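You operate a simulated robot arm through the tools that you are given. There is no shell and no other tool.

You run a simulated robot arm. Do the job below in one go: nothing can be reset, and whatever is moved stays where it is left.

TASK
Run a test, shut off the leaking sink section, then test again.
Fine: open lever 2 first, so that the basin lamp stays lit, then shut levers 3 and 4; leave the other levers alone.

It is judged by the outcome, as a careful person would: the job done as asked, and still so three seconds after it is handed in. It fails if anything else is knocked over, pushed out of place, dropped, spilled or broken.

THE ROBOT
A 7-joint arm with a two-finger parallel gripper, fixed in place. Base frame: the origin is at the foot of the arm, x ahead of it, y to its left, z up. Units: m, rad, N and s.
Its first joint turns from -2.304 to 2.304 rad. Payload 3.91 kg.
The TCP is the grasp point between the finger pads, 0.03 m short of the fingertips. In the tool frame z runs along the fingers and y along their closing line. Largest opening 0.11 m; finger width 0.02, thickness 0.01; the body of the gripper, 0.048 by 0.112 m, starts 0.055 m behind the TCP.
Orientation is that of the tool frame in the base frame, as a unit quaternion [x, y, z, w]. With the fingers straight down and closing along the base's y, the tool's x points along the base's -x, its y along +y and its z along -z.

THE INTERFACE
- The arm moves only by the tool jog_arm. Its argument "targets" is a list of rows, each an object of numbers (a shift or turn left out is 0, a gripper value left out holds the last): "x", "y", "z": the shift along the tool's x, y, z in m; "rx", "ry", "rz": the turn, a rotation vector about the tool's x, y, z in rad. In form: [{"x": .., "y": .., "z": .., "rx": .., "ry": .., "rz": ..}, ...]. A call has 1 to 20 rows; each row is the pose to reach, as a shift and turn from the pose commanded when the call began, along the tool's axes at that moment. "jaw" is the closure in counts, from 0 (fully open) to 255 (shut), set as the call begins (left out, the last holds). Rows are played at 5 a second. More than 0.05 m and 0.15 rad between two rows, or a gripper value outside its range, and nothing of the call is played. A pose out of reach is approached as far as the arm can. The call stops where the force on the tool passes 40 N (or 10 N more than at its start, if that is more) or the arm is blocked; 0.2 s more then pass. The fingers move at their own pace (about 0.108 m/s each) and stop on an object; they squeeze with about 44 N. The grip force told is the motor's: it shows also when the fingers shut on nothing. Time passes only in rows, and 0.2 s behind the last, so rows that repeat a pose let the fingers close. It gives the time, the measured TCP pose, the force on the tool (base axes), the opening and the grip force at its end, in the units of the frame above (readings bear some noise), with the torque about the TCP (base axes, N m) and any sound that the robot's microphone picked up.
- Cameras (640 x 400 px; columns grow to the right, rows downward): "scene" is fixed at [0.3994, 0.5026, 1.8617]; the picture's right is [-0.87, 0.49, 0.00], its down [0.31, 0.55, -0.77] and it looks along [-0.38, -0.67, -0.64] (base axes); focal length 214 px, centre (320, 200). "wrist" rides on the gripper at [0.072, 0.017, -0.103] in the tool frame; the picture's right is [-0.23, 0.97, 0.00], its down [-0.76, -0.18, -0.62] and it looks along [-0.61, -0.14, 0.78] (tool axes); focal length 222 px, centre (320, 200). There is no depth. A picture from a camera that has moved, and an enlarged one, comes with that camera's place and axes in the base frame and with its lens.
- grab_frame(camera): a new picture of that camera. It takes no simulated time.
- close_up(camera, box): a new picture of the part [left, top, right, bottom] of that camera's present view, enlarged. It takes no simulated time.
- job_done(): hands the job in; it is judged then, once.

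Places have to be worked out from the pictures, the camera data and where the tool is seen. Open the gripper and draw the arm clear of the work before you hand the job in, unless the task says otherwise.

The tools are called after "Request:" as a command line: name --argument value ..., lists and objects as JSON in quotes. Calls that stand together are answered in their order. jog_arm: Moves the arm, as the interface text tells. Its arguments: {"type":"object","properties":{"targets":{"type":"array"},"jaw":{"type":"number"}},"required":["targets"]} The other tools are called the same way: grab_frame (camera) takes a picture; close_up (camera, box) takes an enlarged picture of a part of a camera's view; job_done () hands the job in.

At the start:

```text
clock: 0.0
eef_pos: [0.3023, 0.3328, 1.6214]
ee_rot: [0.0, 1.0, 0.0, 0.0]
wrist_force: [-0.3, 0.1, -0.5]
wrist_torque: [0.01, -0.01, 0.01]
finger_gap: 0.1101
gripper_force: 0.0
```

scene: 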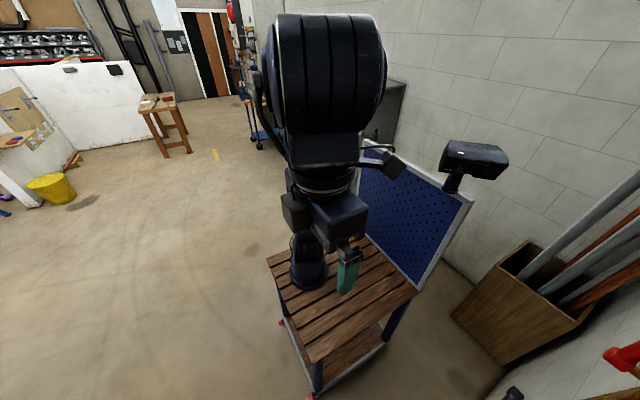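
wrist: 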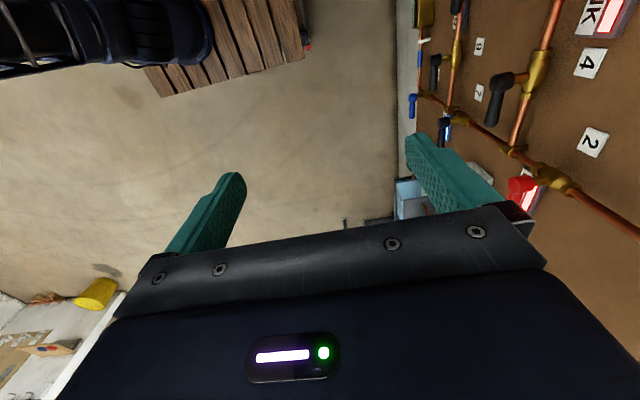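

The wrist view shows a pipe board with levers on the +y side, numbered 2, 4, 7, 9 and so on. The scene camera does not show that board, so I start with enlarged views to read it.

Request:
close_up --camera "wrist" --box '[400, 0, 640, 240]'

Request:
close_up --camera "scene" --box '[220, 120, 640, 400]'

```text
1.67 times, centred on (520, 120) of wrist
camera zoom: at [0.2304, 0.3477, 1.7237], right [0.23, 0.97, 0.0], down [0.76, -0.18, 0.62], along [0.61, -0.14, -0.78], focal length 370 px, centre (-13, 333)
```

zoom: 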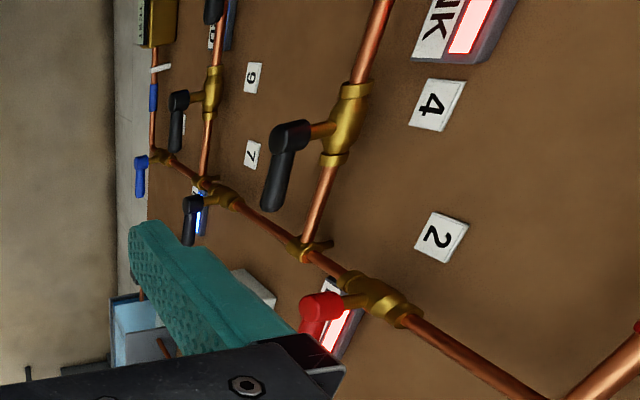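

```text
1.43 times, centred on (430, 260) of scene
camera zoom: at [0.3994, 0.5026, 1.8617], right [-0.87, 0.49, 0.0], down [0.31, 0.55, -0.77], along [-0.38, -0.67, -0.64], focal length 306 px, centre (163, 114)
```

zoom: 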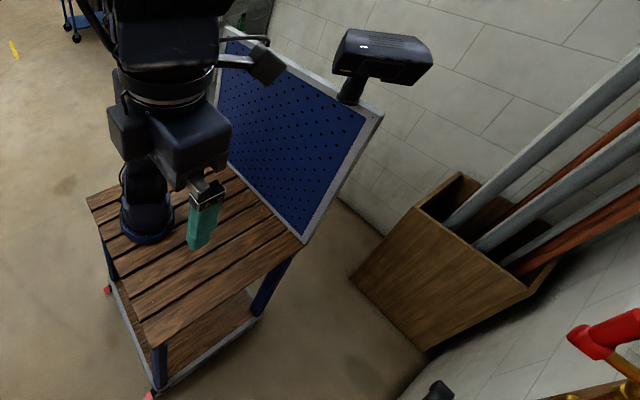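

The board looks like a vertical plane at roughly y ≈ 0.75, seen edge-on from above. To see it from the front, I turn the tool about its own x towards +y in steps, with the TCP held still.

Request:
jog_arm --targets '[{"rx": -0.14}, {"rx": -0.28}, {"rx": -0.42}, {"rx": -0.56}, {"rx": -0.7}]'

Request:
grab_frame --camera "wrist"

Request:
grab_frame --camera "scene"

```text
clock: 1.2
eef_pos: [0.3034, 0.333, 1.621]
ee_rot: [0.0, 0.939, 0.343, 0.0]
wrist_force: [1.0, -0.6, -0.3]
wrist_torque: [0.0, -0.02, 0.02]
finger_gap: 0.11
gripper_force: 0.1
```

```text
taken
camera wrist: at [0.2311, 0.2775, 1.7101], right [0.23, 0.74, 0.63], down [0.76, -0.54, 0.36], along [0.61, 0.4, -0.69], focal length 222 px, centre (320, 200)
```

wrist: 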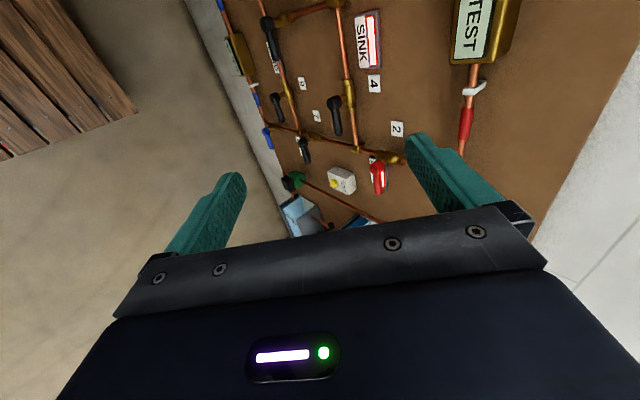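

```text
taken
```

scene: 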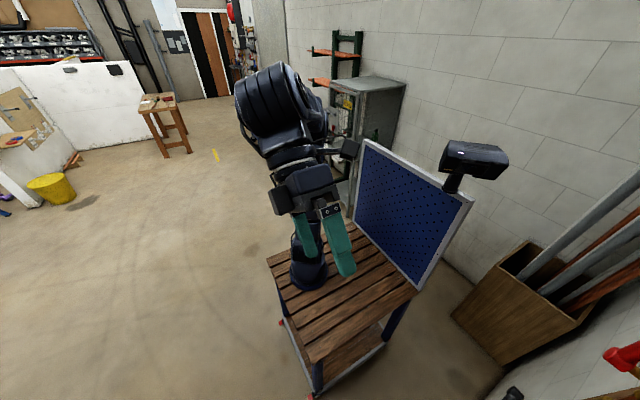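

The board faces −y, with a TEST meter/lever on the right, the SINK lamp, and numbered valves. I finish the turn so that the tool points at +y, then look again.

Request:
jog_arm --targets '[{"rx": -0.145}, {"rx": -0.29}, {"rx": -0.435}, {"rx": -0.58}, {"rx": -0.725}, {"rx": -0.8708}]'

Request:
grab_frame --camera "wrist"

```text
clock: 2.6
eef_pos: [0.3021, 0.3315, 1.6205]
ee_rot: [0.001, 0.706, 0.708, 0.001]
wrist_force: [0.2, 0.9, -0.3]
wrist_torque: [0.02, 0.0, 0.0]
finger_gap: 0.1103
gripper_force: 0.0
```

```text
taken
camera wrist: at [0.2304, 0.2274, 1.6367], right [0.23, 0.0, 0.97], down [0.76, -0.62, -0.18], along [0.61, 0.78, -0.14], focal length 222 px, centre (320, 200)
```

wrist: 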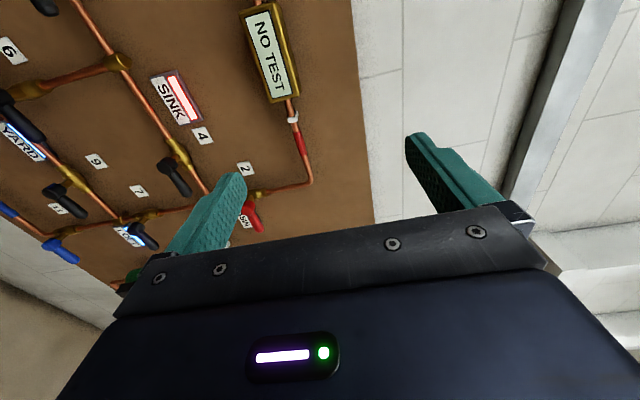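

The tool now points at the board and the display reads "NO TEST". I roll about the tool z so that the camera is upright above the fingers.

Request:
jog_arm --targets '[{"rz": 0.1428}, {"rz": 0.2856}, {"rz": 0.4284}, {"rz": 0.5712}, {"rz": 0.714}, {"rz": 0.8568}, {"rz": 0.9996}, {"rz": 1.1424}, {"rz": 1.2852}, {"rz": 1.428}, {"rz": 1.5708}]'

Request:
grab_frame --camera "wrist"

Request:
grab_frame --camera "scene"

```text
clock: 5.0
eef_pos: [0.302, 0.3314, 1.6207]
ee_rot: [0.5, 0.5, 0.5, -0.5]
wrist_force: [0.7, 0.0, -0.1]
wrist_torque: [0.02, 0.04, 0.0]
finger_gap: 0.1099
gripper_force: 0.1
```

```text
taken
camera wrist: at [0.3196, 0.2271, 1.6928], right [0.97, 0.0, -0.23], down [-0.18, -0.62, -0.76], along [-0.14, 0.78, -0.61], focal length 222 px, centre (320, 200)
```

wrist: 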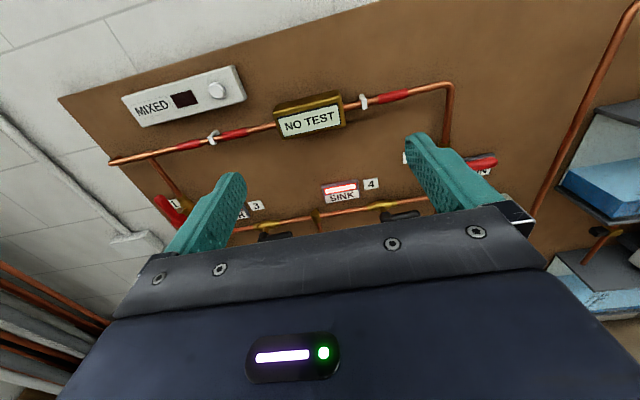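

```text
taken
```

scene: 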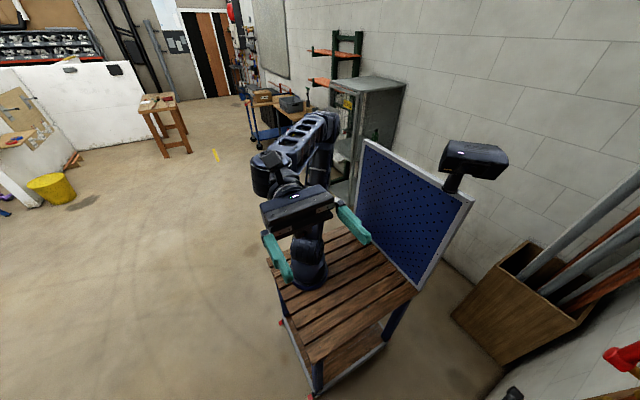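

The board is now upright in view: MIXED dial at the upper left, NO TEST display, and SINK lamp. The gripper hides the lower rows, so I go down about 0.25 m at the same standoff to see the numbered levers.

Request:
jog_arm --targets '[{"x": -0.045}, {"x": -0.09}, {"x": -0.135}, {"x": -0.18}, {"x": -0.225}, {"x": -0.25}]'

Request:
grab_frame --camera "wrist"

Request:
close_up --camera "wrist" --box '[0, -100, 640, 200]'

```text
clock: 6.4
eef_pos: [0.3021, 0.3327, 1.3701]
ee_rot: [-0.499, -0.5, -0.5, 0.5]
wrist_force: [-0.9, 0.0, 0.5]
wrist_torque: [0.01, 0.01, -0.03]
finger_gap: 0.1101
gripper_force: 0.1
```

```text
taken
camera wrist: at [0.3196, 0.2273, 1.4419], right [0.97, 0.0, -0.23], down [-0.18, -0.62, -0.76], along [-0.14, 0.78, -0.61], focal length 222 px, centre (320, 200)
```

wrist: 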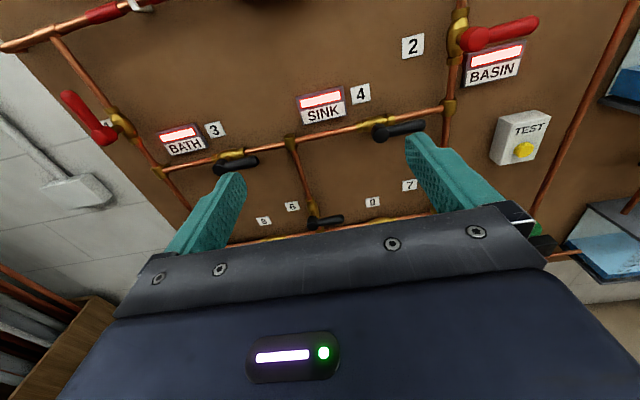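

```text
refused: -100 is not a number from 0 to 400
```

This is a clear view. Lever 2 (red) lies across its vertical pipe, so it is shut. Levers 3 and 4 lie along their pipe, so they are open. The TEST button is yellow, at the lower right. I enlarge the parts.

Request:
close_up --camera "wrist" --box '[380, 0, 600, 180]'

Request:
close_up --camera "wrist" --box '[30, 60, 280, 240]'

Request:
close_up --camera "wrist" --box '[230, 70, 450, 240]'

```text
2.22 times, centred on (490, 90) of wrist
camera zoom: at [0.3196, 0.2273, 1.4419], right [0.97, 0.0, -0.23], down [-0.18, -0.62, -0.76], along [-0.14, 0.78, -0.61], focal length 494 px, centre (-58, 444)
```

zoom: 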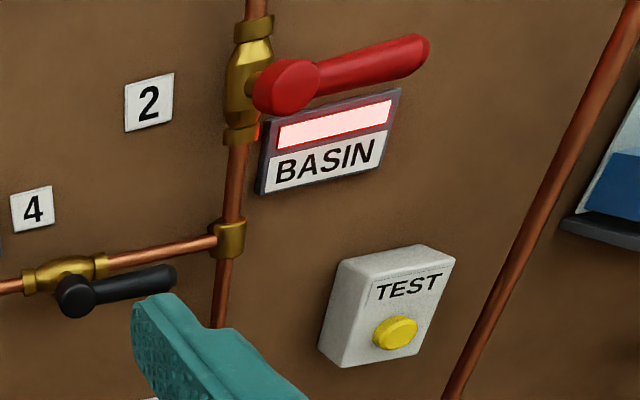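

```text
2.22 times, centred on (155, 150) of wrist
camera zoom: at [0.3196, 0.2273, 1.4419], right [0.97, 0.0, -0.23], down [-0.18, -0.62, -0.76], along [-0.14, 0.78, -0.61], focal length 494 px, centre (687, 311)
```

zoom: 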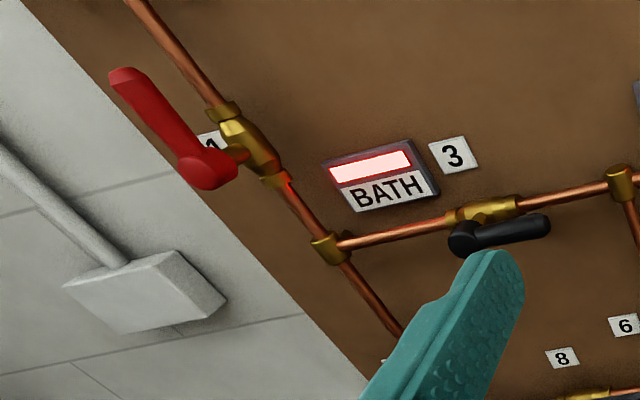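

```text
2.35 times, centred on (340, 155) of wrist
camera zoom: at [0.3196, 0.2273, 1.4419], right [0.97, 0.0, -0.23], down [-0.18, -0.62, -0.76], along [-0.14, 0.78, -0.61], focal length 523 px, centre (273, 306)
```

zoom: 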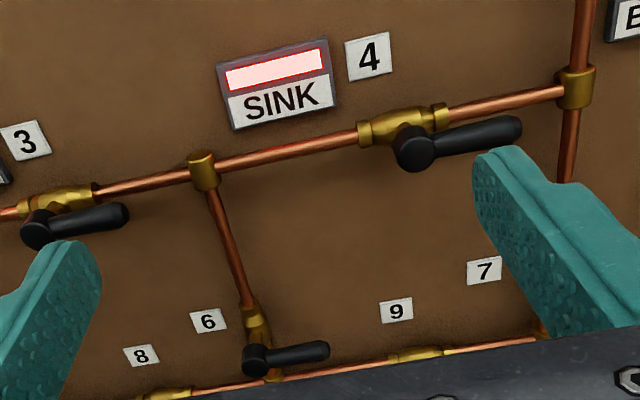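

By triangulating the "4" label, the board face is at y ≈ 0.763. I shift to x ≈ 0.50, z ≈ 1.27 for a second viewpoint, to place lever 2, lever 4, the TEST button and the lower rows.

Request:
jog_arm --targets '[{"x": -0.02, "y": 0.04}, {"x": -0.04, "y": 0.08}, {"x": -0.06, "y": 0.12}, {"x": -0.08, "y": 0.16}, {"x": -0.1, "y": 0.2}]'

Request:
grab_frame --camera "wrist"

Request:
close_up --camera "wrist" --box '[240, 0, 460, 140]'

Request:
close_up --camera "wrist" --box '[0, 0, 260, 240]'

```text
clock: 7.6
eef_pos: [0.5037, 0.3303, 1.2728]
ee_rot: [0.499, 0.501, 0.5, -0.5]
wrist_force: [-1.1, 0.4, 0.8]
wrist_torque: [-0.04, -0.02, -0.03]
finger_gap: 0.1102
gripper_force: 0.1
```

```text
taken
camera wrist: at [0.5204, 0.2266, 1.3449], right [0.97, 0.0, -0.23], down [-0.18, -0.62, -0.76], along [-0.14, 0.78, -0.61], focal length 222 px, centre (320, 200)
```

wrist: 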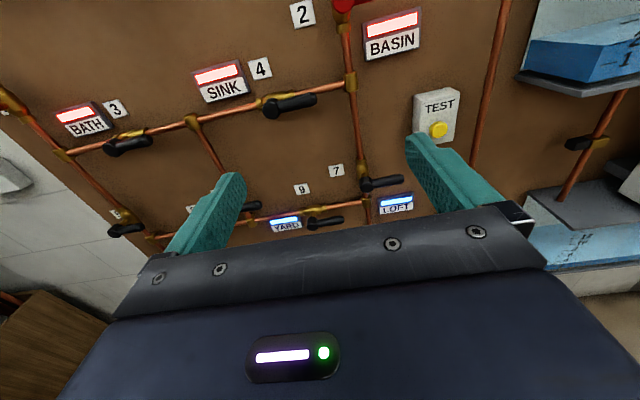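

```text
2.86 times, centred on (350, 70) of wrist
camera zoom: at [0.5204, 0.2266, 1.3449], right [0.97, 0.0, -0.23], down [-0.18, -0.62, -0.76], along [-0.14, 0.78, -0.61], focal length 635 px, centre (234, 571)
```

zoom: 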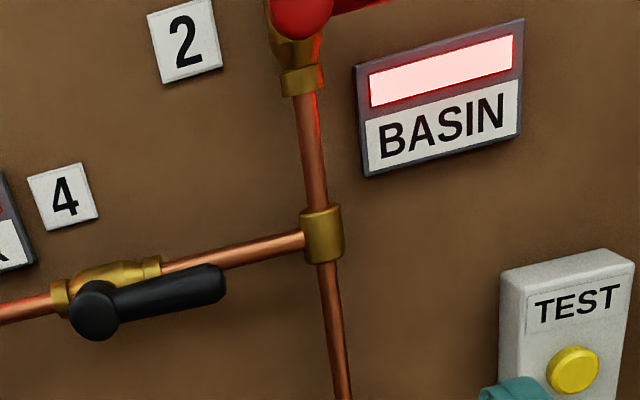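

```text
1.67 times, centred on (130, 120) of wrist
camera zoom: at [0.5204, 0.2266, 1.3449], right [0.97, 0.0, -0.23], down [-0.18, -0.62, -0.76], along [-0.14, 0.78, -0.61], focal length 370 px, centre (637, 333)
```

zoom: 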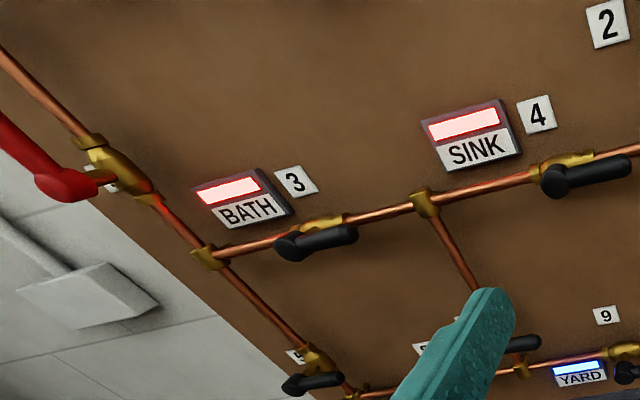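

Triangulated so far:
- TEST button: (0.734, 0.709, 1.103)
- Lever 4 hub: (0.399, 0.67, 1.239), handle towards +x, about 0.09 long
- Lever 2 hub: about (0.561, 0.67, 1.362), handle towards +x
- Lever 3 hub: about (0.045, 0.665, 1.243)

Before moving right I check the shelf on that side, and I close the jaws for pressing.

Request:
close_up --camera "wrist" --box '[400, 0, 640, 240]'

Request:
jog_arm --targets '[{"x": 0.0}, {"x": 0.0}, {"x": 0.0}]' --jaw 255

```text
1.67 times, centred on (520, 120) of wrist
camera zoom: at [0.5204, 0.2266, 1.3449], right [0.97, 0.0, -0.23], down [-0.18, -0.62, -0.76], along [-0.14, 0.78, -0.61], focal length 370 px, centre (-13, 333)
```

zoom: 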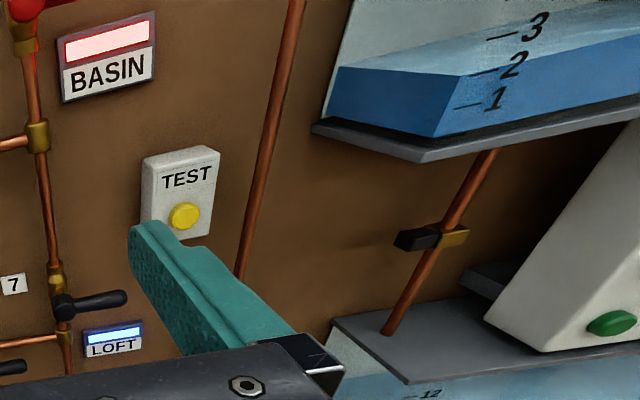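

```text
clock: 8.4
eef_pos: [0.5036, 0.3313, 1.2729]
ee_rot: [0.5, 0.5, 0.5, -0.5]
wrist_force: [-0.1, -0.4, -0.5]
wrist_torque: [0.02, 0.0, -0.01]
finger_gap: 0.0
gripper_force: 37.8
```

On the right there is a tank shelf with its left edge at about x ≈ 0.905, clear of the gripper's path. The jaws are shut, so I move sideways until lined up with the TEST button, then forward to about 5–8 cm short of it.

Request:
jog_arm --targets '[{"x": -0.028, "y": 0.0385}, {"x": -0.056, "y": 0.077}, {"x": -0.084, "y": 0.1155}, {"x": -0.112, "y": 0.154}, {"x": -0.14, "y": 0.193}, {"x": -0.169, "y": 0.2315}, {"x": -0.169, "y": 0.2315, "z": 0.045}, {"x": -0.169, "y": 0.2315, "z": 0.09}, {"x": -0.169, "y": 0.2315, "z": 0.135}, {"x": -0.169, "y": 0.2315, "z": 0.18}, {"x": -0.169, "y": 0.2315, "z": 0.225}, {"x": -0.169, "y": 0.2315, "z": 0.267}]'

Request:
grab_frame --camera "wrist"

Request:
grab_frame --camera "scene"

```text
clock: 11.0
eef_pos: [0.7362, 0.5999, 1.1023]
ee_rot: [0.5, 0.5, 0.5, -0.499]
wrist_force: [0.4, -0.3, 0.7]
wrist_torque: [0.02, -0.01, -0.03]
finger_gap: 0.0
gripper_force: 37.8
```

```text
taken
camera wrist: at [0.7529, 0.496, 1.1738], right [0.97, 0.0, -0.23], down [-0.18, -0.62, -0.76], along [-0.14, 0.78, -0.61], focal length 222 px, centre (320, 200)
```

wrist: 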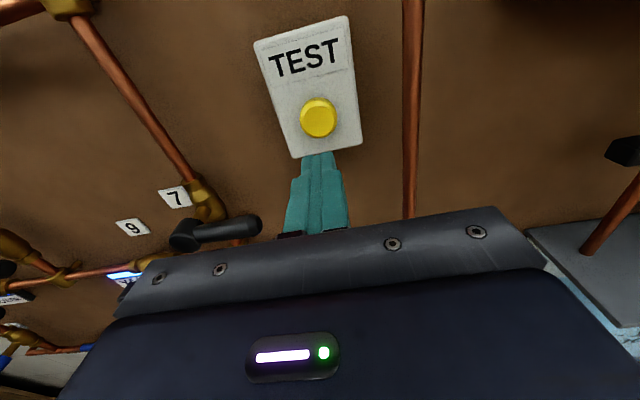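

```text
taken
```

scene: 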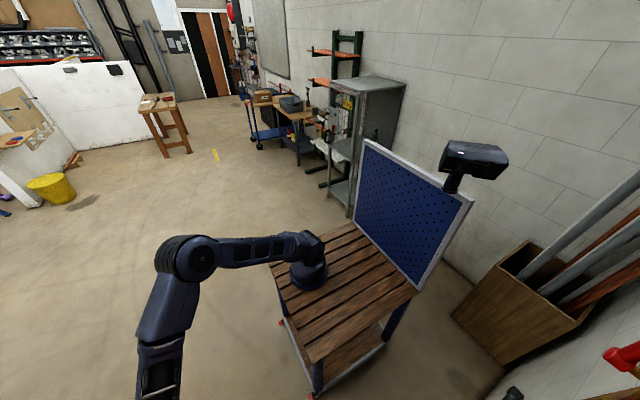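

The button lines up with the fingertips to within a few mm, at about (0.735, 0.709, 1.106). I press forward slowly and watch the force.

Request:
jog_arm --targets '[{"x": 0.003, "z": 0.03}, {"x": 0.003, "z": 0.06}, {"x": 0.003, "z": 0.07}, {"x": 0.003, "z": 0.076}, {"x": 0.003, "z": 0.082}, {"x": 0.003, "z": 0.086}, {"x": 0.003, "z": 0.09}]'

Request:
grab_frame --camera "wrist"

```text
clock: 12.4
eef_pos: [0.7368, 0.6809, 1.1035]
ee_rot: [0.5, 0.5, 0.5, -0.5]
wrist_force: [-14.7, -30.3, 3.1]
wrist_torque: [0.14, 0.02, 0.43]
finger_gap: 0.0
gripper_force: 37.7
heard: click
stopped in row 7: the force on the tool passed its limit at 45 N (the readings are from after the stop); the commanded pose is now the measured one
```

```text
taken
camera wrist: at [0.7525, 0.5771, 1.1767], right [0.97, 0.0, -0.23], down [-0.18, -0.62, -0.76], along [-0.14, 0.78, -0.61], focal length 222 px, centre (320, 200)
```

wrist: 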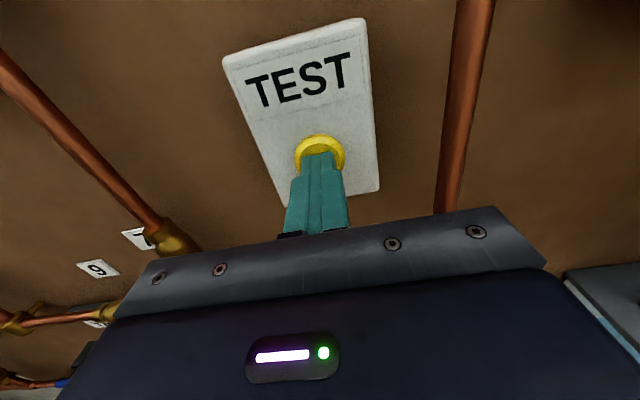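

I heard a click, so the button registered. I retract straight back, then go up and left to where the result display and lever 2 are both in view.

Request:
jog_arm --targets '[{"z": -0.04}, {"z": -0.085}, {"z": -0.13}, {"z": -0.175}, {"z": -0.22}, {"z": -0.26}, {"x": 0.035, "y": -0.029, "z": -0.26}, {"x": 0.07, "y": -0.058, "z": -0.26}, {"x": 0.105, "y": -0.087, "z": -0.26}, {"x": 0.14, "y": -0.116, "z": -0.26}, {"x": 0.175, "y": -0.145, "z": -0.26}, {"x": 0.21, "y": -0.174, "z": -0.26}, {"x": 0.245, "y": -0.203, "z": -0.26}, {"x": 0.28, "y": -0.232, "z": -0.26}, {"x": 0.315, "y": -0.261, "z": -0.26}, {"x": 0.345, "y": -0.287, "z": -0.26}]'

Request:
grab_frame --camera "wrist"

Request:
close_up --camera "wrist" --box '[80, 0, 400, 200]'

```text
clock: 15.8
eef_pos: [0.4494, 0.4258, 1.4508]
ee_rot: [0.502, 0.5, 0.499, -0.5]
wrist_force: [0.2, 0.2, -1.4]
wrist_torque: [0.05, -0.03, 0.07]
finger_gap: 0.0
gripper_force: 37.9
```

```text
taken
camera wrist: at [0.467, 0.3215, 1.5222], right [0.97, 0.0, -0.23], down [-0.18, -0.62, -0.76], along [-0.14, 0.78, -0.61], focal length 222 px, centre (320, 200)
```

wrist: 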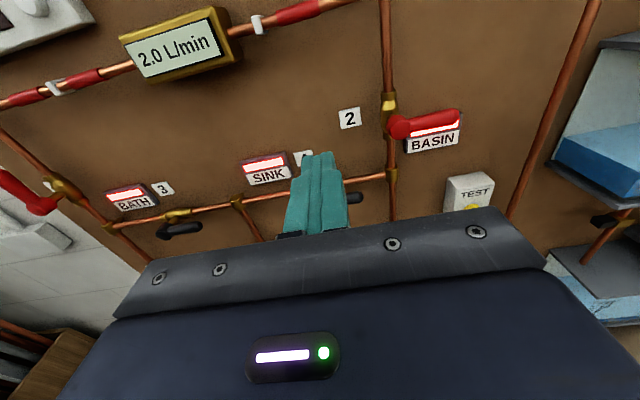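

```text
2.00 times, centred on (240, 100) of wrist
camera zoom: at [0.467, 0.3215, 1.5222], right [0.97, 0.0, -0.23], down [-0.18, -0.62, -0.76], along [-0.14, 0.78, -0.61], focal length 444 px, centre (480, 400)
```

zoom: 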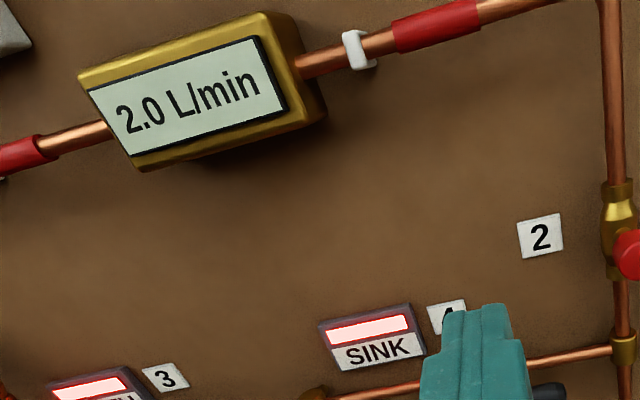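

The first test reads 2.0 L/min, so there is a leak. Next I get a sharper fix on lever 2 before touching it.

Request:
close_up --camera "wrist" --box '[340, 70, 500, 170]'

```text
4.00 times, centred on (420, 120) of wrist
camera zoom: at [0.467, 0.3215, 1.5222], right [0.97, 0.0, -0.23], down [-0.18, -0.62, -0.76], along [-0.14, 0.78, -0.61], focal length 888 px, centre (-80, 520)
```

zoom: 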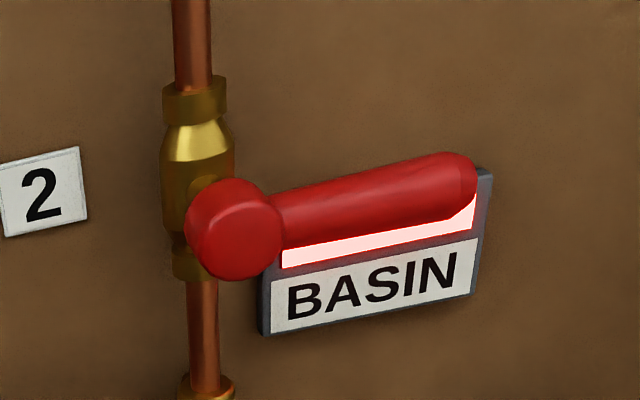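

Lever 2 has its hub at about (0.557, 0.665, 1.364), and the handle reaches to x ≈ 0.65 at z ≈ 1.364. I bring the closed fingertips to just in front of and below the handle.

Request:
jog_arm --targets '[{"x": -0.016, "y": 0.0216, "z": 0.0217}, {"x": -0.032, "y": 0.0432, "z": 0.0435}, {"x": -0.048, "y": 0.0648, "z": 0.065}, {"x": -0.064, "y": 0.0863, "z": 0.087}, {"x": -0.08, "y": 0.108, "z": 0.109}, {"x": -0.097, "y": 0.1295, "z": 0.13}, {"x": -0.113, "y": 0.151, "z": 0.152}, {"x": -0.129, "y": 0.1726, "z": 0.172}]'

Request:
grab_frame --camera "wrist"

```text
clock: 17.6
eef_pos: [0.622, 0.5962, 1.3215]
ee_rot: [0.5, 0.5, 0.5, -0.5]
wrist_force: [-0.2, 0.2, 1.0]
wrist_torque: [-0.05, -0.04, -0.08]
finger_gap: 0.0
gripper_force: 37.9
```

```text
taken
camera wrist: at [0.6389, 0.4917, 1.3932], right [0.97, 0.0, -0.23], down [-0.18, -0.62, -0.76], along [-0.14, 0.78, -0.61], focal length 222 px, centre (320, 200)
```

wrist: 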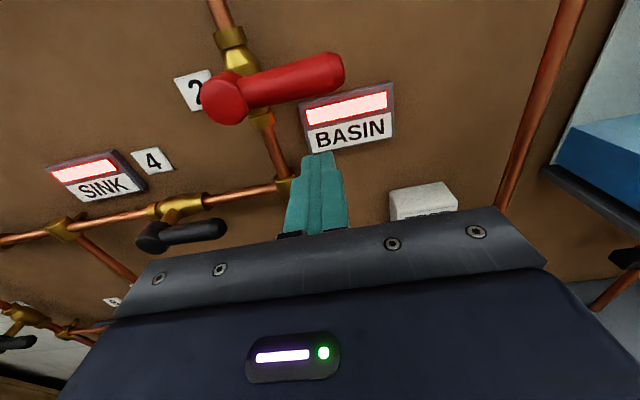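

The view agrees with my estimate: hub at about (0.559, 1.3655), handle tip at about 0.645. I advance so the tips sit beneath the handle, then nudge it upward a little to feel whether it turns that way.

Request:
jog_arm --targets '[{"z": 0.036}, {"z": 0.072}, {"x": 0.012, "z": 0.072}, {"x": 0.02, "y": 0.001, "z": 0.072}, {"x": 0.026, "y": 0.002, "z": 0.072}, {"x": 0.032, "y": 0.003, "z": 0.072}, {"x": 0.038, "y": 0.004, "z": 0.072}, {"x": 0.044, "y": 0.004, "z": 0.072}]'

Request:
grab_frame --camera "wrist"

```text
clock: 19.4
eef_pos: [0.6248, 0.6673, 1.3631]
ee_rot: [0.5, 0.5, 0.5, -0.5]
wrist_force: [0.4, -1.9, -3.2]
wrist_torque: [0.03, -0.03, 0.0]
finger_gap: 0.0
gripper_force: 37.6
```

```text
taken
camera wrist: at [0.643, 0.5637, 1.436], right [0.97, 0.0, -0.23], down [-0.18, -0.62, -0.76], along [-0.14, 0.78, -0.61], focal length 222 px, centre (320, 200)
```

wrist: 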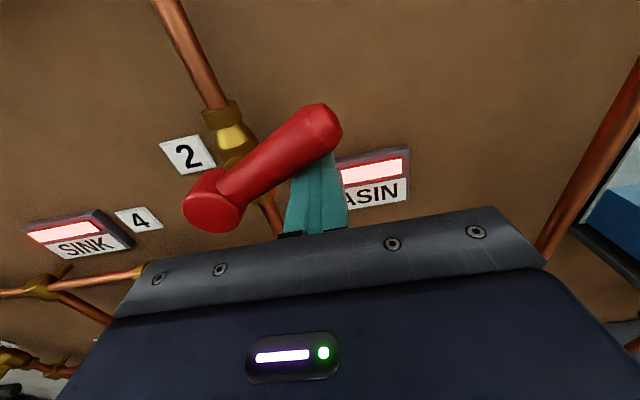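

Lever 2 turns freely upward at about 3 N, and is now near 16°. I carry on round the arc towards vertical.

Request:
jog_arm --targets '[{"x": 0.0163, "y": 0.001}, {"x": 0.025, "y": -0.002}, {"x": 0.0332, "y": -0.005}, {"x": 0.041, "y": -0.0095}, {"x": 0.048, "y": -0.015}, {"x": 0.054, "y": -0.0215}, {"x": 0.0596, "y": -0.0285}, {"x": 0.064, "y": -0.0365}, {"x": 0.0674, "y": -0.0435}]'

Request:
grab_frame --camera "wrist"

```text
clock: 21.4
eef_pos: [0.5857, 0.6666, 1.4296]
ee_rot: [0.502, 0.499, 0.5, -0.499]
wrist_force: [17.2, 0.5, -2.6]
wrist_torque: [0.02, -0.09, -0.01]
finger_gap: 0.0
gripper_force: 37.8
```

```text
taken
camera wrist: at [0.6017, 0.5632, 1.5024], right [0.97, -0.01, -0.23], down [-0.18, -0.62, -0.76], along [-0.14, 0.78, -0.61], focal length 222 px, centre (320, 200)
```

wrist: 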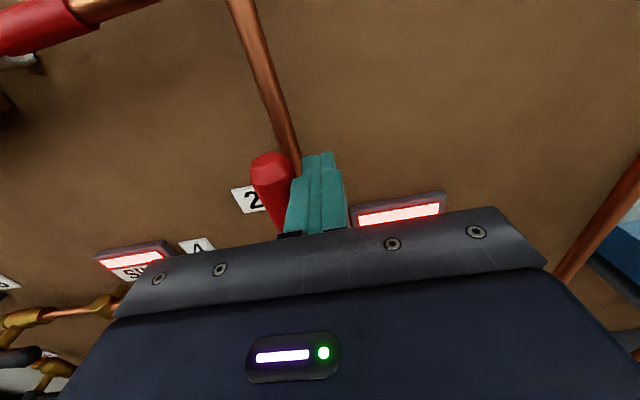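

The force has risen to 17 N with the handle near vertical, which suggests the end stop. I push 4 mm more to be sure, then back away and look.

Request:
jog_arm --targets '[{"y": -0.003}, {"y": -0.005}, {"y": -0.005}]'

Request:
jog_arm --targets '[{"y": 0.015}, {"y": 0.035}, {"y": 0.035, "z": -0.04}, {"y": 0.035, "z": -0.08}, {"y": 0.035, "z": -0.12}, {"y": 0.03, "z": -0.165}, {"y": 0.03, "z": -0.21}]'

Request:
grab_frame --camera "wrist"

```text
clock: 22.0
eef_pos: [0.5844, 0.6667, 1.4307]
ee_rot: [0.504, 0.498, 0.501, -0.497]
wrist_force: [7.8, -5.8, -2.0]
wrist_torque: [0.01, -0.04, 0.08]
finger_gap: 0.0001
gripper_force: 37.2
stopped in row 2: the force on the tool passed its limit at 43 N (the readings are from after the stop); the commanded pose is now the measured one
```

```text
clock: 23.6
eef_pos: [0.6135, 0.4597, 1.4285]
ee_rot: [0.503, 0.498, 0.501, -0.498]
wrist_force: [-0.6, 0.0, -0.5]
wrist_torque: [0.03, 0.03, 0.03]
finger_gap: 0.0001
gripper_force: 38.0
```

```text
taken
camera wrist: at [0.6287, 0.3552, 1.5011], right [0.97, -0.01, -0.23], down [-0.18, -0.62, -0.76], along [-0.14, 0.78, -0.61], focal length 222 px, centre (320, 200)
```

wrist: 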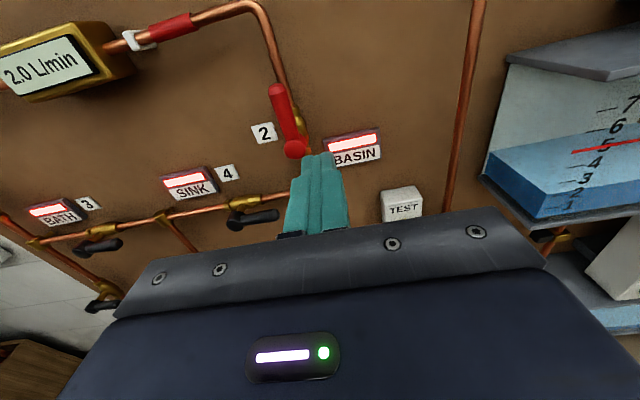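

Lever 2 is now vertical along its pipe (open), and all lamps are lit. Next is lever 3, so I move left, staying well in front of the handles, to view it up close.

Request:
jog_arm --targets '[{"x": -0.007, "y": -0.042, "z": 0.005}, {"x": -0.014, "y": -0.084, "z": 0.01}, {"x": -0.021, "y": -0.126, "z": 0.015}, {"x": -0.028, "y": -0.168, "z": 0.02}, {"x": -0.035, "y": -0.21, "z": 0.025}, {"x": -0.042, "y": -0.252, "z": 0.03}, {"x": -0.049, "y": -0.294, "z": 0.035}, {"x": -0.056, "y": -0.336, "z": 0.04}, {"x": -0.063, "y": -0.378, "z": 0.045}, {"x": -0.07, "y": -0.42, "z": 0.05}, {"x": -0.07, "y": -0.45, "z": 0.05}]'

Request:
grab_frame --camera "wrist"

Request:
grab_frame --camera "scene"

```text
clock: 26.0
eef_pos: [0.1634, 0.5103, 1.3634]
ee_rot: [0.504, 0.498, 0.501, -0.497]
wrist_force: [0.2, -0.2, -0.9]
wrist_torque: [0.04, -0.01, 0.06]
finger_gap: 0.0
gripper_force: 38.1
```

```text
taken
camera wrist: at [0.1799, 0.4067, 1.4349], right [0.97, -0.01, -0.23], down [-0.18, -0.62, -0.76], along [-0.13, 0.78, -0.61], focal length 222 px, centre (320, 200)
```

wrist: 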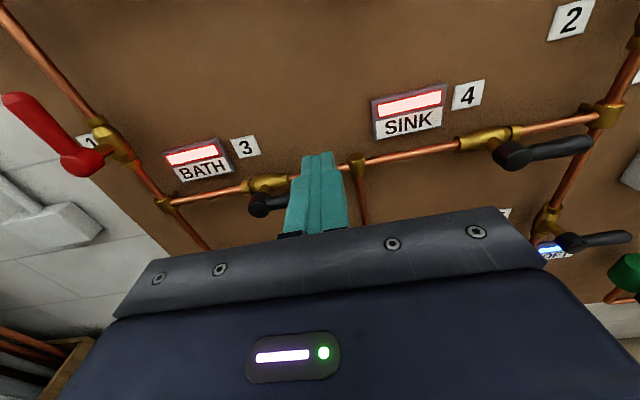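

```text
taken
```

scene: 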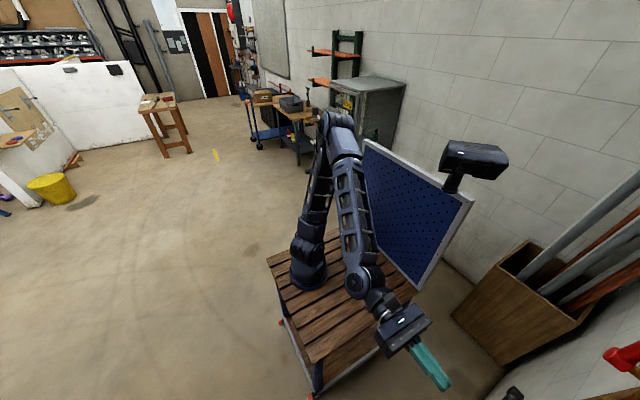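

Lever 3's hub is at about (0.044, 0.665, 1.244), with the handle towards +x. I line the closed fingertips up just above and in front of the handle, then check.

Request:
jog_arm --targets '[{"x": -0.026, "y": -0.018, "z": 0.028}, {"x": -0.052, "y": -0.036, "z": 0.056}, {"x": -0.0764, "y": -0.0544, "z": 0.085}]'

Request:
grab_frame --camera "wrist"

Request:
close_up --camera "wrist" --box '[180, 60, 420, 240]'

```text
clock: 26.8
eef_pos: [0.1137, 0.5969, 1.2869]
ee_rot: [0.505, 0.496, 0.502, -0.497]
wrist_force: [4.6, -0.6, 0.6]
wrist_torque: [-0.04, 0.03, 0.31]
finger_gap: 0.0
gripper_force: 37.5
```

```text
taken
camera wrist: at [0.1296, 0.4926, 1.3591], right [0.97, -0.01, -0.23], down [-0.19, -0.62, -0.76], along [-0.14, 0.78, -0.61], focal length 222 px, centre (320, 200)
```

wrist: 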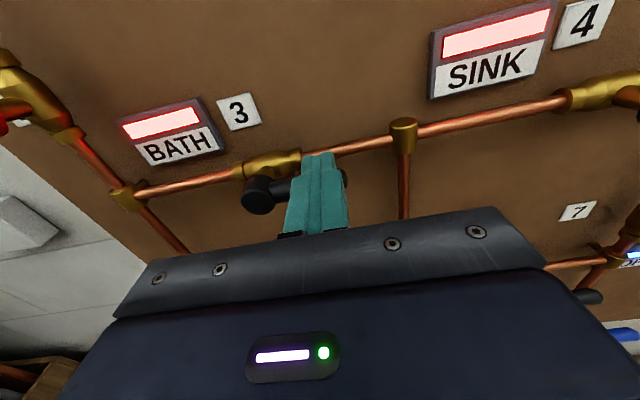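

```text
2.22 times, centred on (300, 150) of wrist
camera zoom: at [0.1296, 0.4926, 1.3591], right [0.97, -0.01, -0.23], down [-0.19, -0.62, -0.76], along [-0.14, 0.78, -0.61], focal length 494 px, centre (364, 311)
```

zoom: 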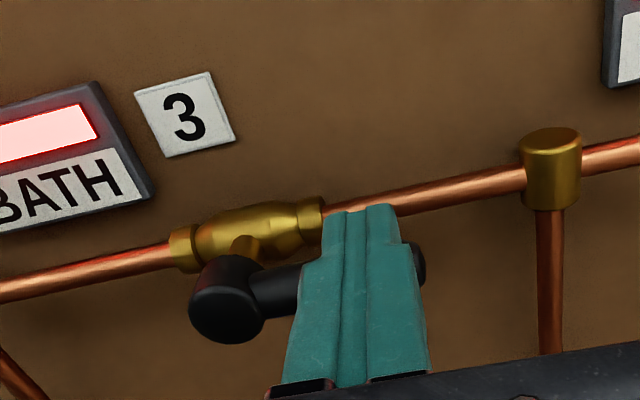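

There is an unexpected 4.6 N sideways reading here, with nothing visibly touching. I hold still for a moment and read again before going on.

Request:
jog_arm --targets '[{"x": 0.0}, {"x": 0.0}]'

Request:
grab_frame --camera "scene"

```text
clock: 27.4
eef_pos: [0.1085, 0.5973, 1.2879]
ee_rot: [0.503, 0.499, 0.501, -0.497]
wrist_force: [-0.5, -0.9, 0.0]
wrist_torque: [-0.01, 0.0, 0.0]
finger_gap: 0.0
gripper_force: 37.3
```

```text
taken
```

scene: 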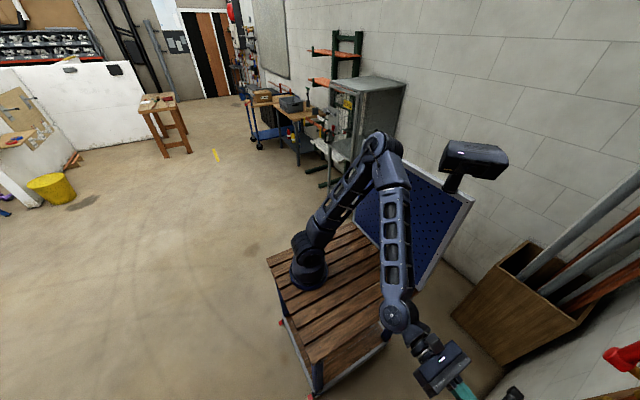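

The force was only a transient and has settled to zero. I advance the tips above lever 3's handle and nudge it downward a little to see whether it turns that way.

Request:
jog_arm --targets '[{"z": 0.035}, {"z": 0.07}, {"x": -0.012, "z": 0.07}, {"x": -0.02, "y": 0.001, "z": 0.07}, {"x": -0.026, "y": 0.002, "z": 0.07}, {"x": -0.032, "y": 0.003, "z": 0.07}, {"x": -0.038, "y": 0.004, "z": 0.07}, {"x": -0.044, "y": 0.004, "z": 0.07}]'

Request:
grab_frame --camera "wrist"

Request:
grab_frame --camera "scene"

```text
clock: 29.2
eef_pos: [0.1123, 0.6649, 1.2404]
ee_rot: [0.502, 0.498, 0.501, -0.498]
wrist_force: [1.2, -1.8, 0.8]
wrist_torque: [0.02, -0.01, 0.03]
finger_gap: 0.0
gripper_force: 37.7
```

```text
taken
camera wrist: at [0.1286, 0.5605, 1.3129], right [0.97, -0.01, -0.23], down [-0.18, -0.62, -0.76], along [-0.14, 0.78, -0.61], focal length 222 px, centre (320, 200)
```

wrist: 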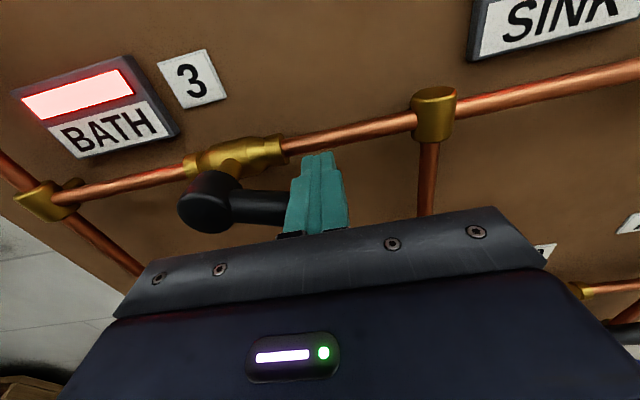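

```text
taken
```

scene: 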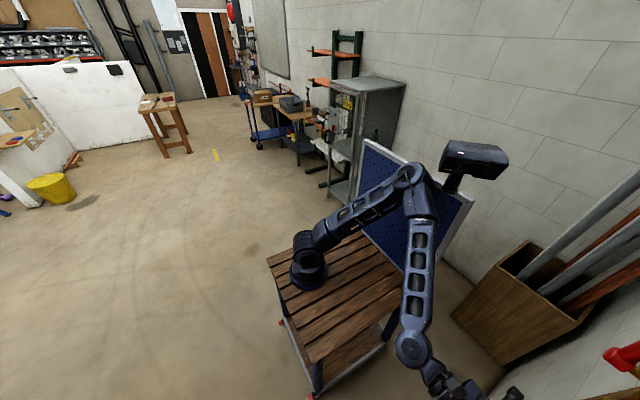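

Lever 3 turns downward with very little force. The elbow has drifted towards the pegboard, though, so I look at that clearance before going further.

Request:
close_up --camera "scene" --box '[280, 100, 520, 250]'

Request:
close_up --camera "scene" --box '[240, 200, 560, 400]'

```text
2.67 times, centred on (400, 175) of scene
camera zoom: at [0.3994, 0.5026, 1.8617], right [-0.87, 0.49, 0.0], down [0.31, 0.55, -0.77], along [-0.38, -0.67, -0.64], focal length 572 px, centre (107, 267)
```

zoom: 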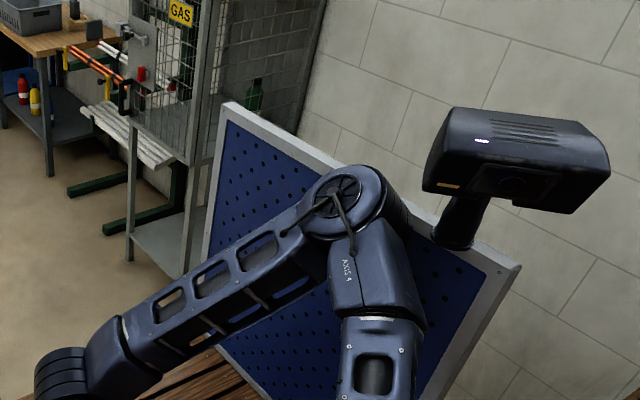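

```text
2.00 times, centred on (400, 300) of scene
camera zoom: at [0.3994, 0.5026, 1.8617], right [-0.87, 0.49, 0.0], down [0.31, 0.55, -0.77], along [-0.38, -0.67, -0.64], focal length 429 px, centre (160, 0)
```

zoom: 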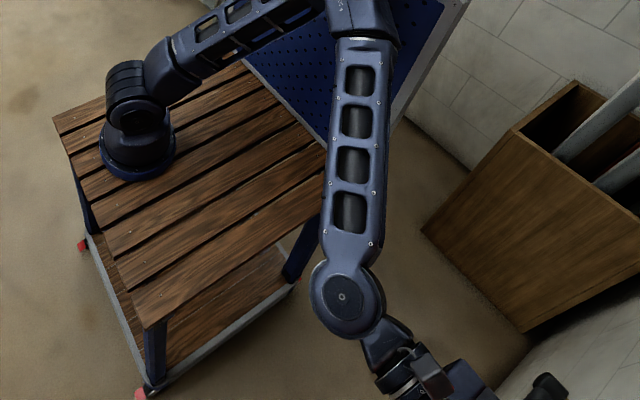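

The elbow is perhaps 5 cm from the pegboard top. Yawing the tool about the vertical at the fingertips swings the wrist to +x and should draw the elbow away without disturbing the lever, so I do a small yaw first and check.

Request:
jog_arm --targets '[{"rx": 0.08}, {"rx": 0.16}, {"rx": 0.24}]'

Request:
grab_frame --camera "scene"

Request:
grab_frame --camera "wrist"

```text
clock: 30.0
eef_pos: [0.1101, 0.6659, 1.2412]
ee_rot: [0.44, 0.555, 0.438, -0.554]
wrist_force: [-0.7, 0.1, 0.4]
wrist_torque: [0.02, 0.01, -0.04]
finger_gap: 0.0
gripper_force: 37.8
```

```text
taken
```

scene: 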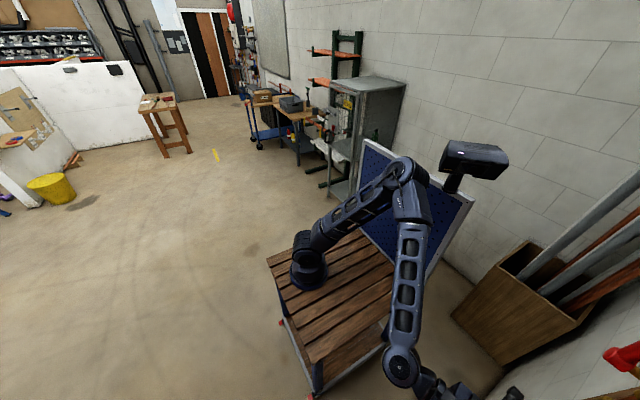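

```text
taken
camera wrist: at [0.152, 0.5682, 1.313], right [0.95, 0.22, -0.23], down [-0.03, -0.65, -0.76], along [-0.32, 0.73, -0.61], focal length 222 px, centre (320, 200)
```

wrist: 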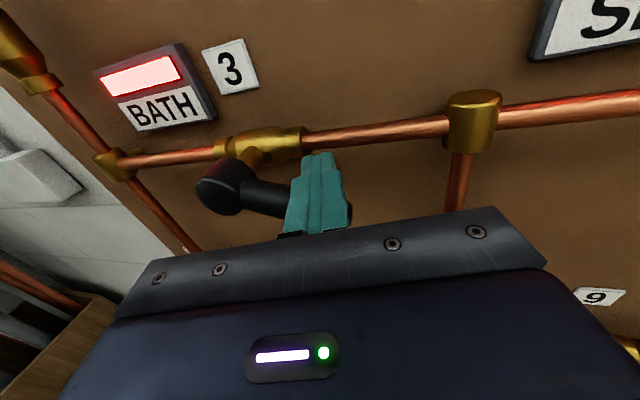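

The yaw brings the elbow back from the pegboard and the lever is undisturbed. I yaw a bit more.

Request:
jog_arm --targets '[{"rx": 0.09}, {"rx": 0.18}, {"rx": 0.27}]'

Request:
grab_frame --camera "scene"

Request:
close_up --camera "wrist" --box '[160, 60, 440, 240]'

```text
clock: 30.8
eef_pos: [0.1128, 0.6654, 1.2416]
ee_rot: [0.362, 0.609, 0.359, -0.608]
wrist_force: [-0.7, -1.1, 1.1]
wrist_torque: [0.03, 0.01, -0.01]
finger_gap: 0.0
gripper_force: 37.8
```

```text
taken
```

scene: 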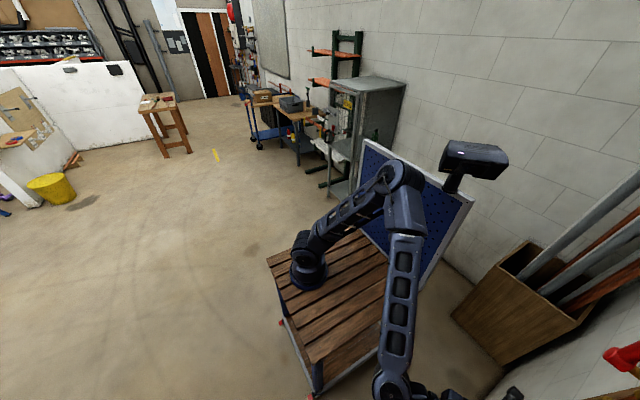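

```text
2.22 times, centred on (300, 150) of wrist
camera zoom: at [0.1767, 0.5819, 1.3136], right [0.85, 0.47, -0.23], down [0.14, -0.63, -0.76], along [-0.5, 0.62, -0.61], focal length 494 px, centre (364, 311)
```

zoom: 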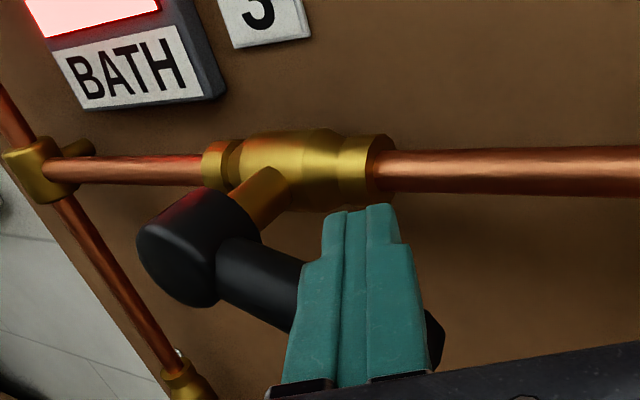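

The elbow is now roughly 0.2 m from the pegboard, as the wrist moved to +x. I continue lever 3's arc downward with the yawed tool, to about 60° first.

Request:
jog_arm --targets '[{"x": -0.0096, "y": 0.0009, "z": -0.0005}, {"x": -0.0175, "y": -0.0009, "z": 0.0005}, {"x": -0.0254, "y": -0.0035, "z": 0.0019}, {"x": -0.033, "y": -0.007, "z": 0.0038}, {"x": -0.0399, "y": -0.0115, "z": 0.0063}]'

Request:
grab_frame --camera "scene"

Request:
grab_frame --camera "wrist"

```text
clock: 32.0
eef_pos: [0.0979, 0.6666, 1.1997]
ee_rot: [0.361, 0.609, 0.359, -0.608]
wrist_force: [-0.4, 0.1, 0.9]
wrist_torque: [0.0, -0.03, 0.01]
finger_gap: 0.0001
gripper_force: 37.1
```

```text
taken
```

scene: 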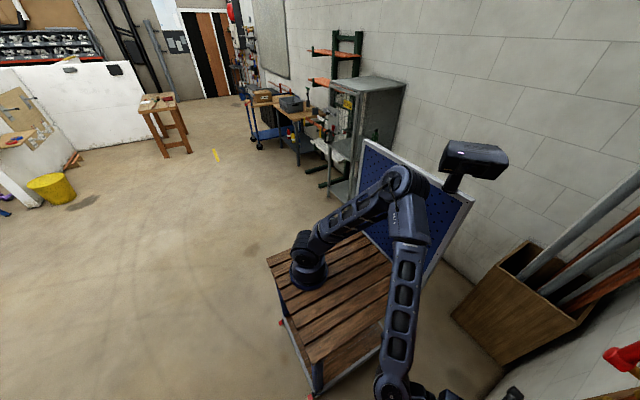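

```text
taken
camera wrist: at [0.1634, 0.5826, 1.2725], right [0.85, 0.47, -0.23], down [0.14, -0.63, -0.76], along [-0.5, 0.62, -0.61], focal length 222 px, centre (320, 200)
```

wrist: 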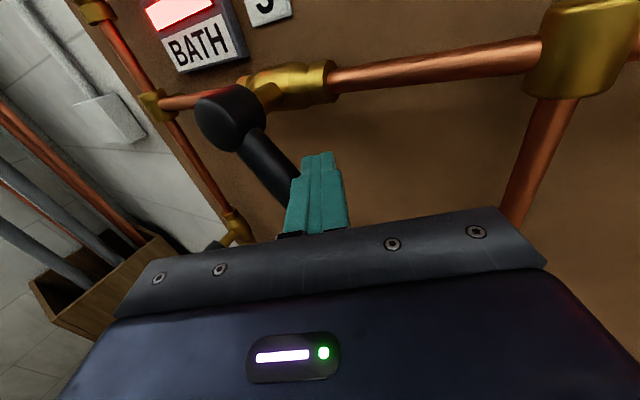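

The lever is at about 60° with light force, and the elbow is steady. I push the rest of the way to straight down, until the stop is felt.

Request:
jog_arm --targets '[{"x": -0.0061, "y": -0.0052, "z": 0.0028}, {"x": -0.0116, "y": -0.0105, "z": 0.0057}, {"x": -0.0159, "y": -0.017, "z": 0.0093}, {"x": -0.0185, "y": -0.0205, "z": 0.0112}, {"x": -0.0197, "y": -0.0234, "z": 0.0128}, {"x": -0.0205, "y": -0.026, "z": 0.0142}, {"x": -0.0207, "y": -0.0285, "z": 0.0156}, {"x": -0.0207, "y": -0.031, "z": 0.017}]'

Request:
grab_frame --camera "wrist"

Request:
grab_frame --camera "scene"

```text
clock: 33.8
eef_pos: [0.0674, 0.6659, 1.1807]
ee_rot: [0.364, 0.608, 0.361, -0.607]
wrist_force: [34.7, 9.0, -5.8]
wrist_torque: [-0.05, -0.02, -0.6]
finger_gap: 0.0
gripper_force: 37.5
```

```text
taken
camera wrist: at [0.1322, 0.5815, 1.2526], right [0.86, 0.46, -0.23], down [0.14, -0.64, -0.76], along [-0.5, 0.62, -0.61], focal length 222 px, centre (320, 200)
```

wrist: 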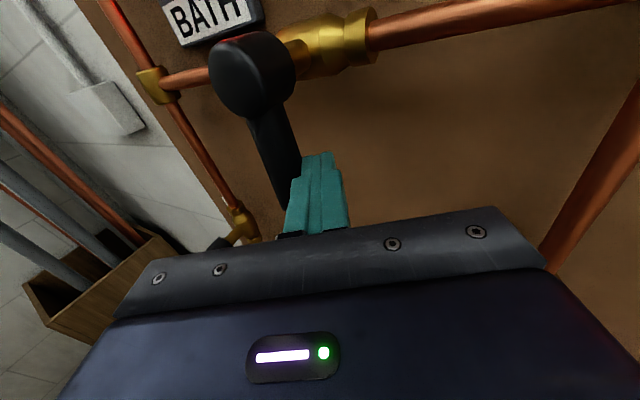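

```text
taken
```

scene: 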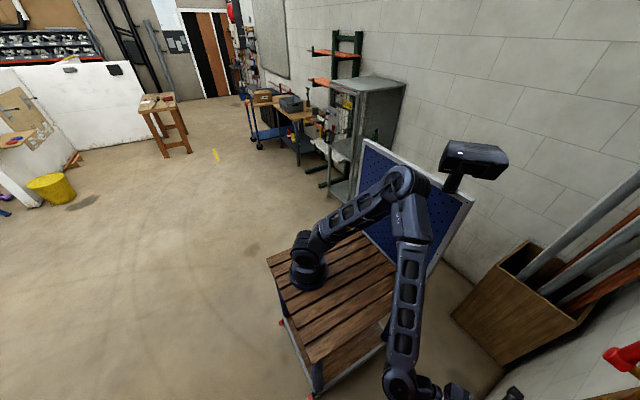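

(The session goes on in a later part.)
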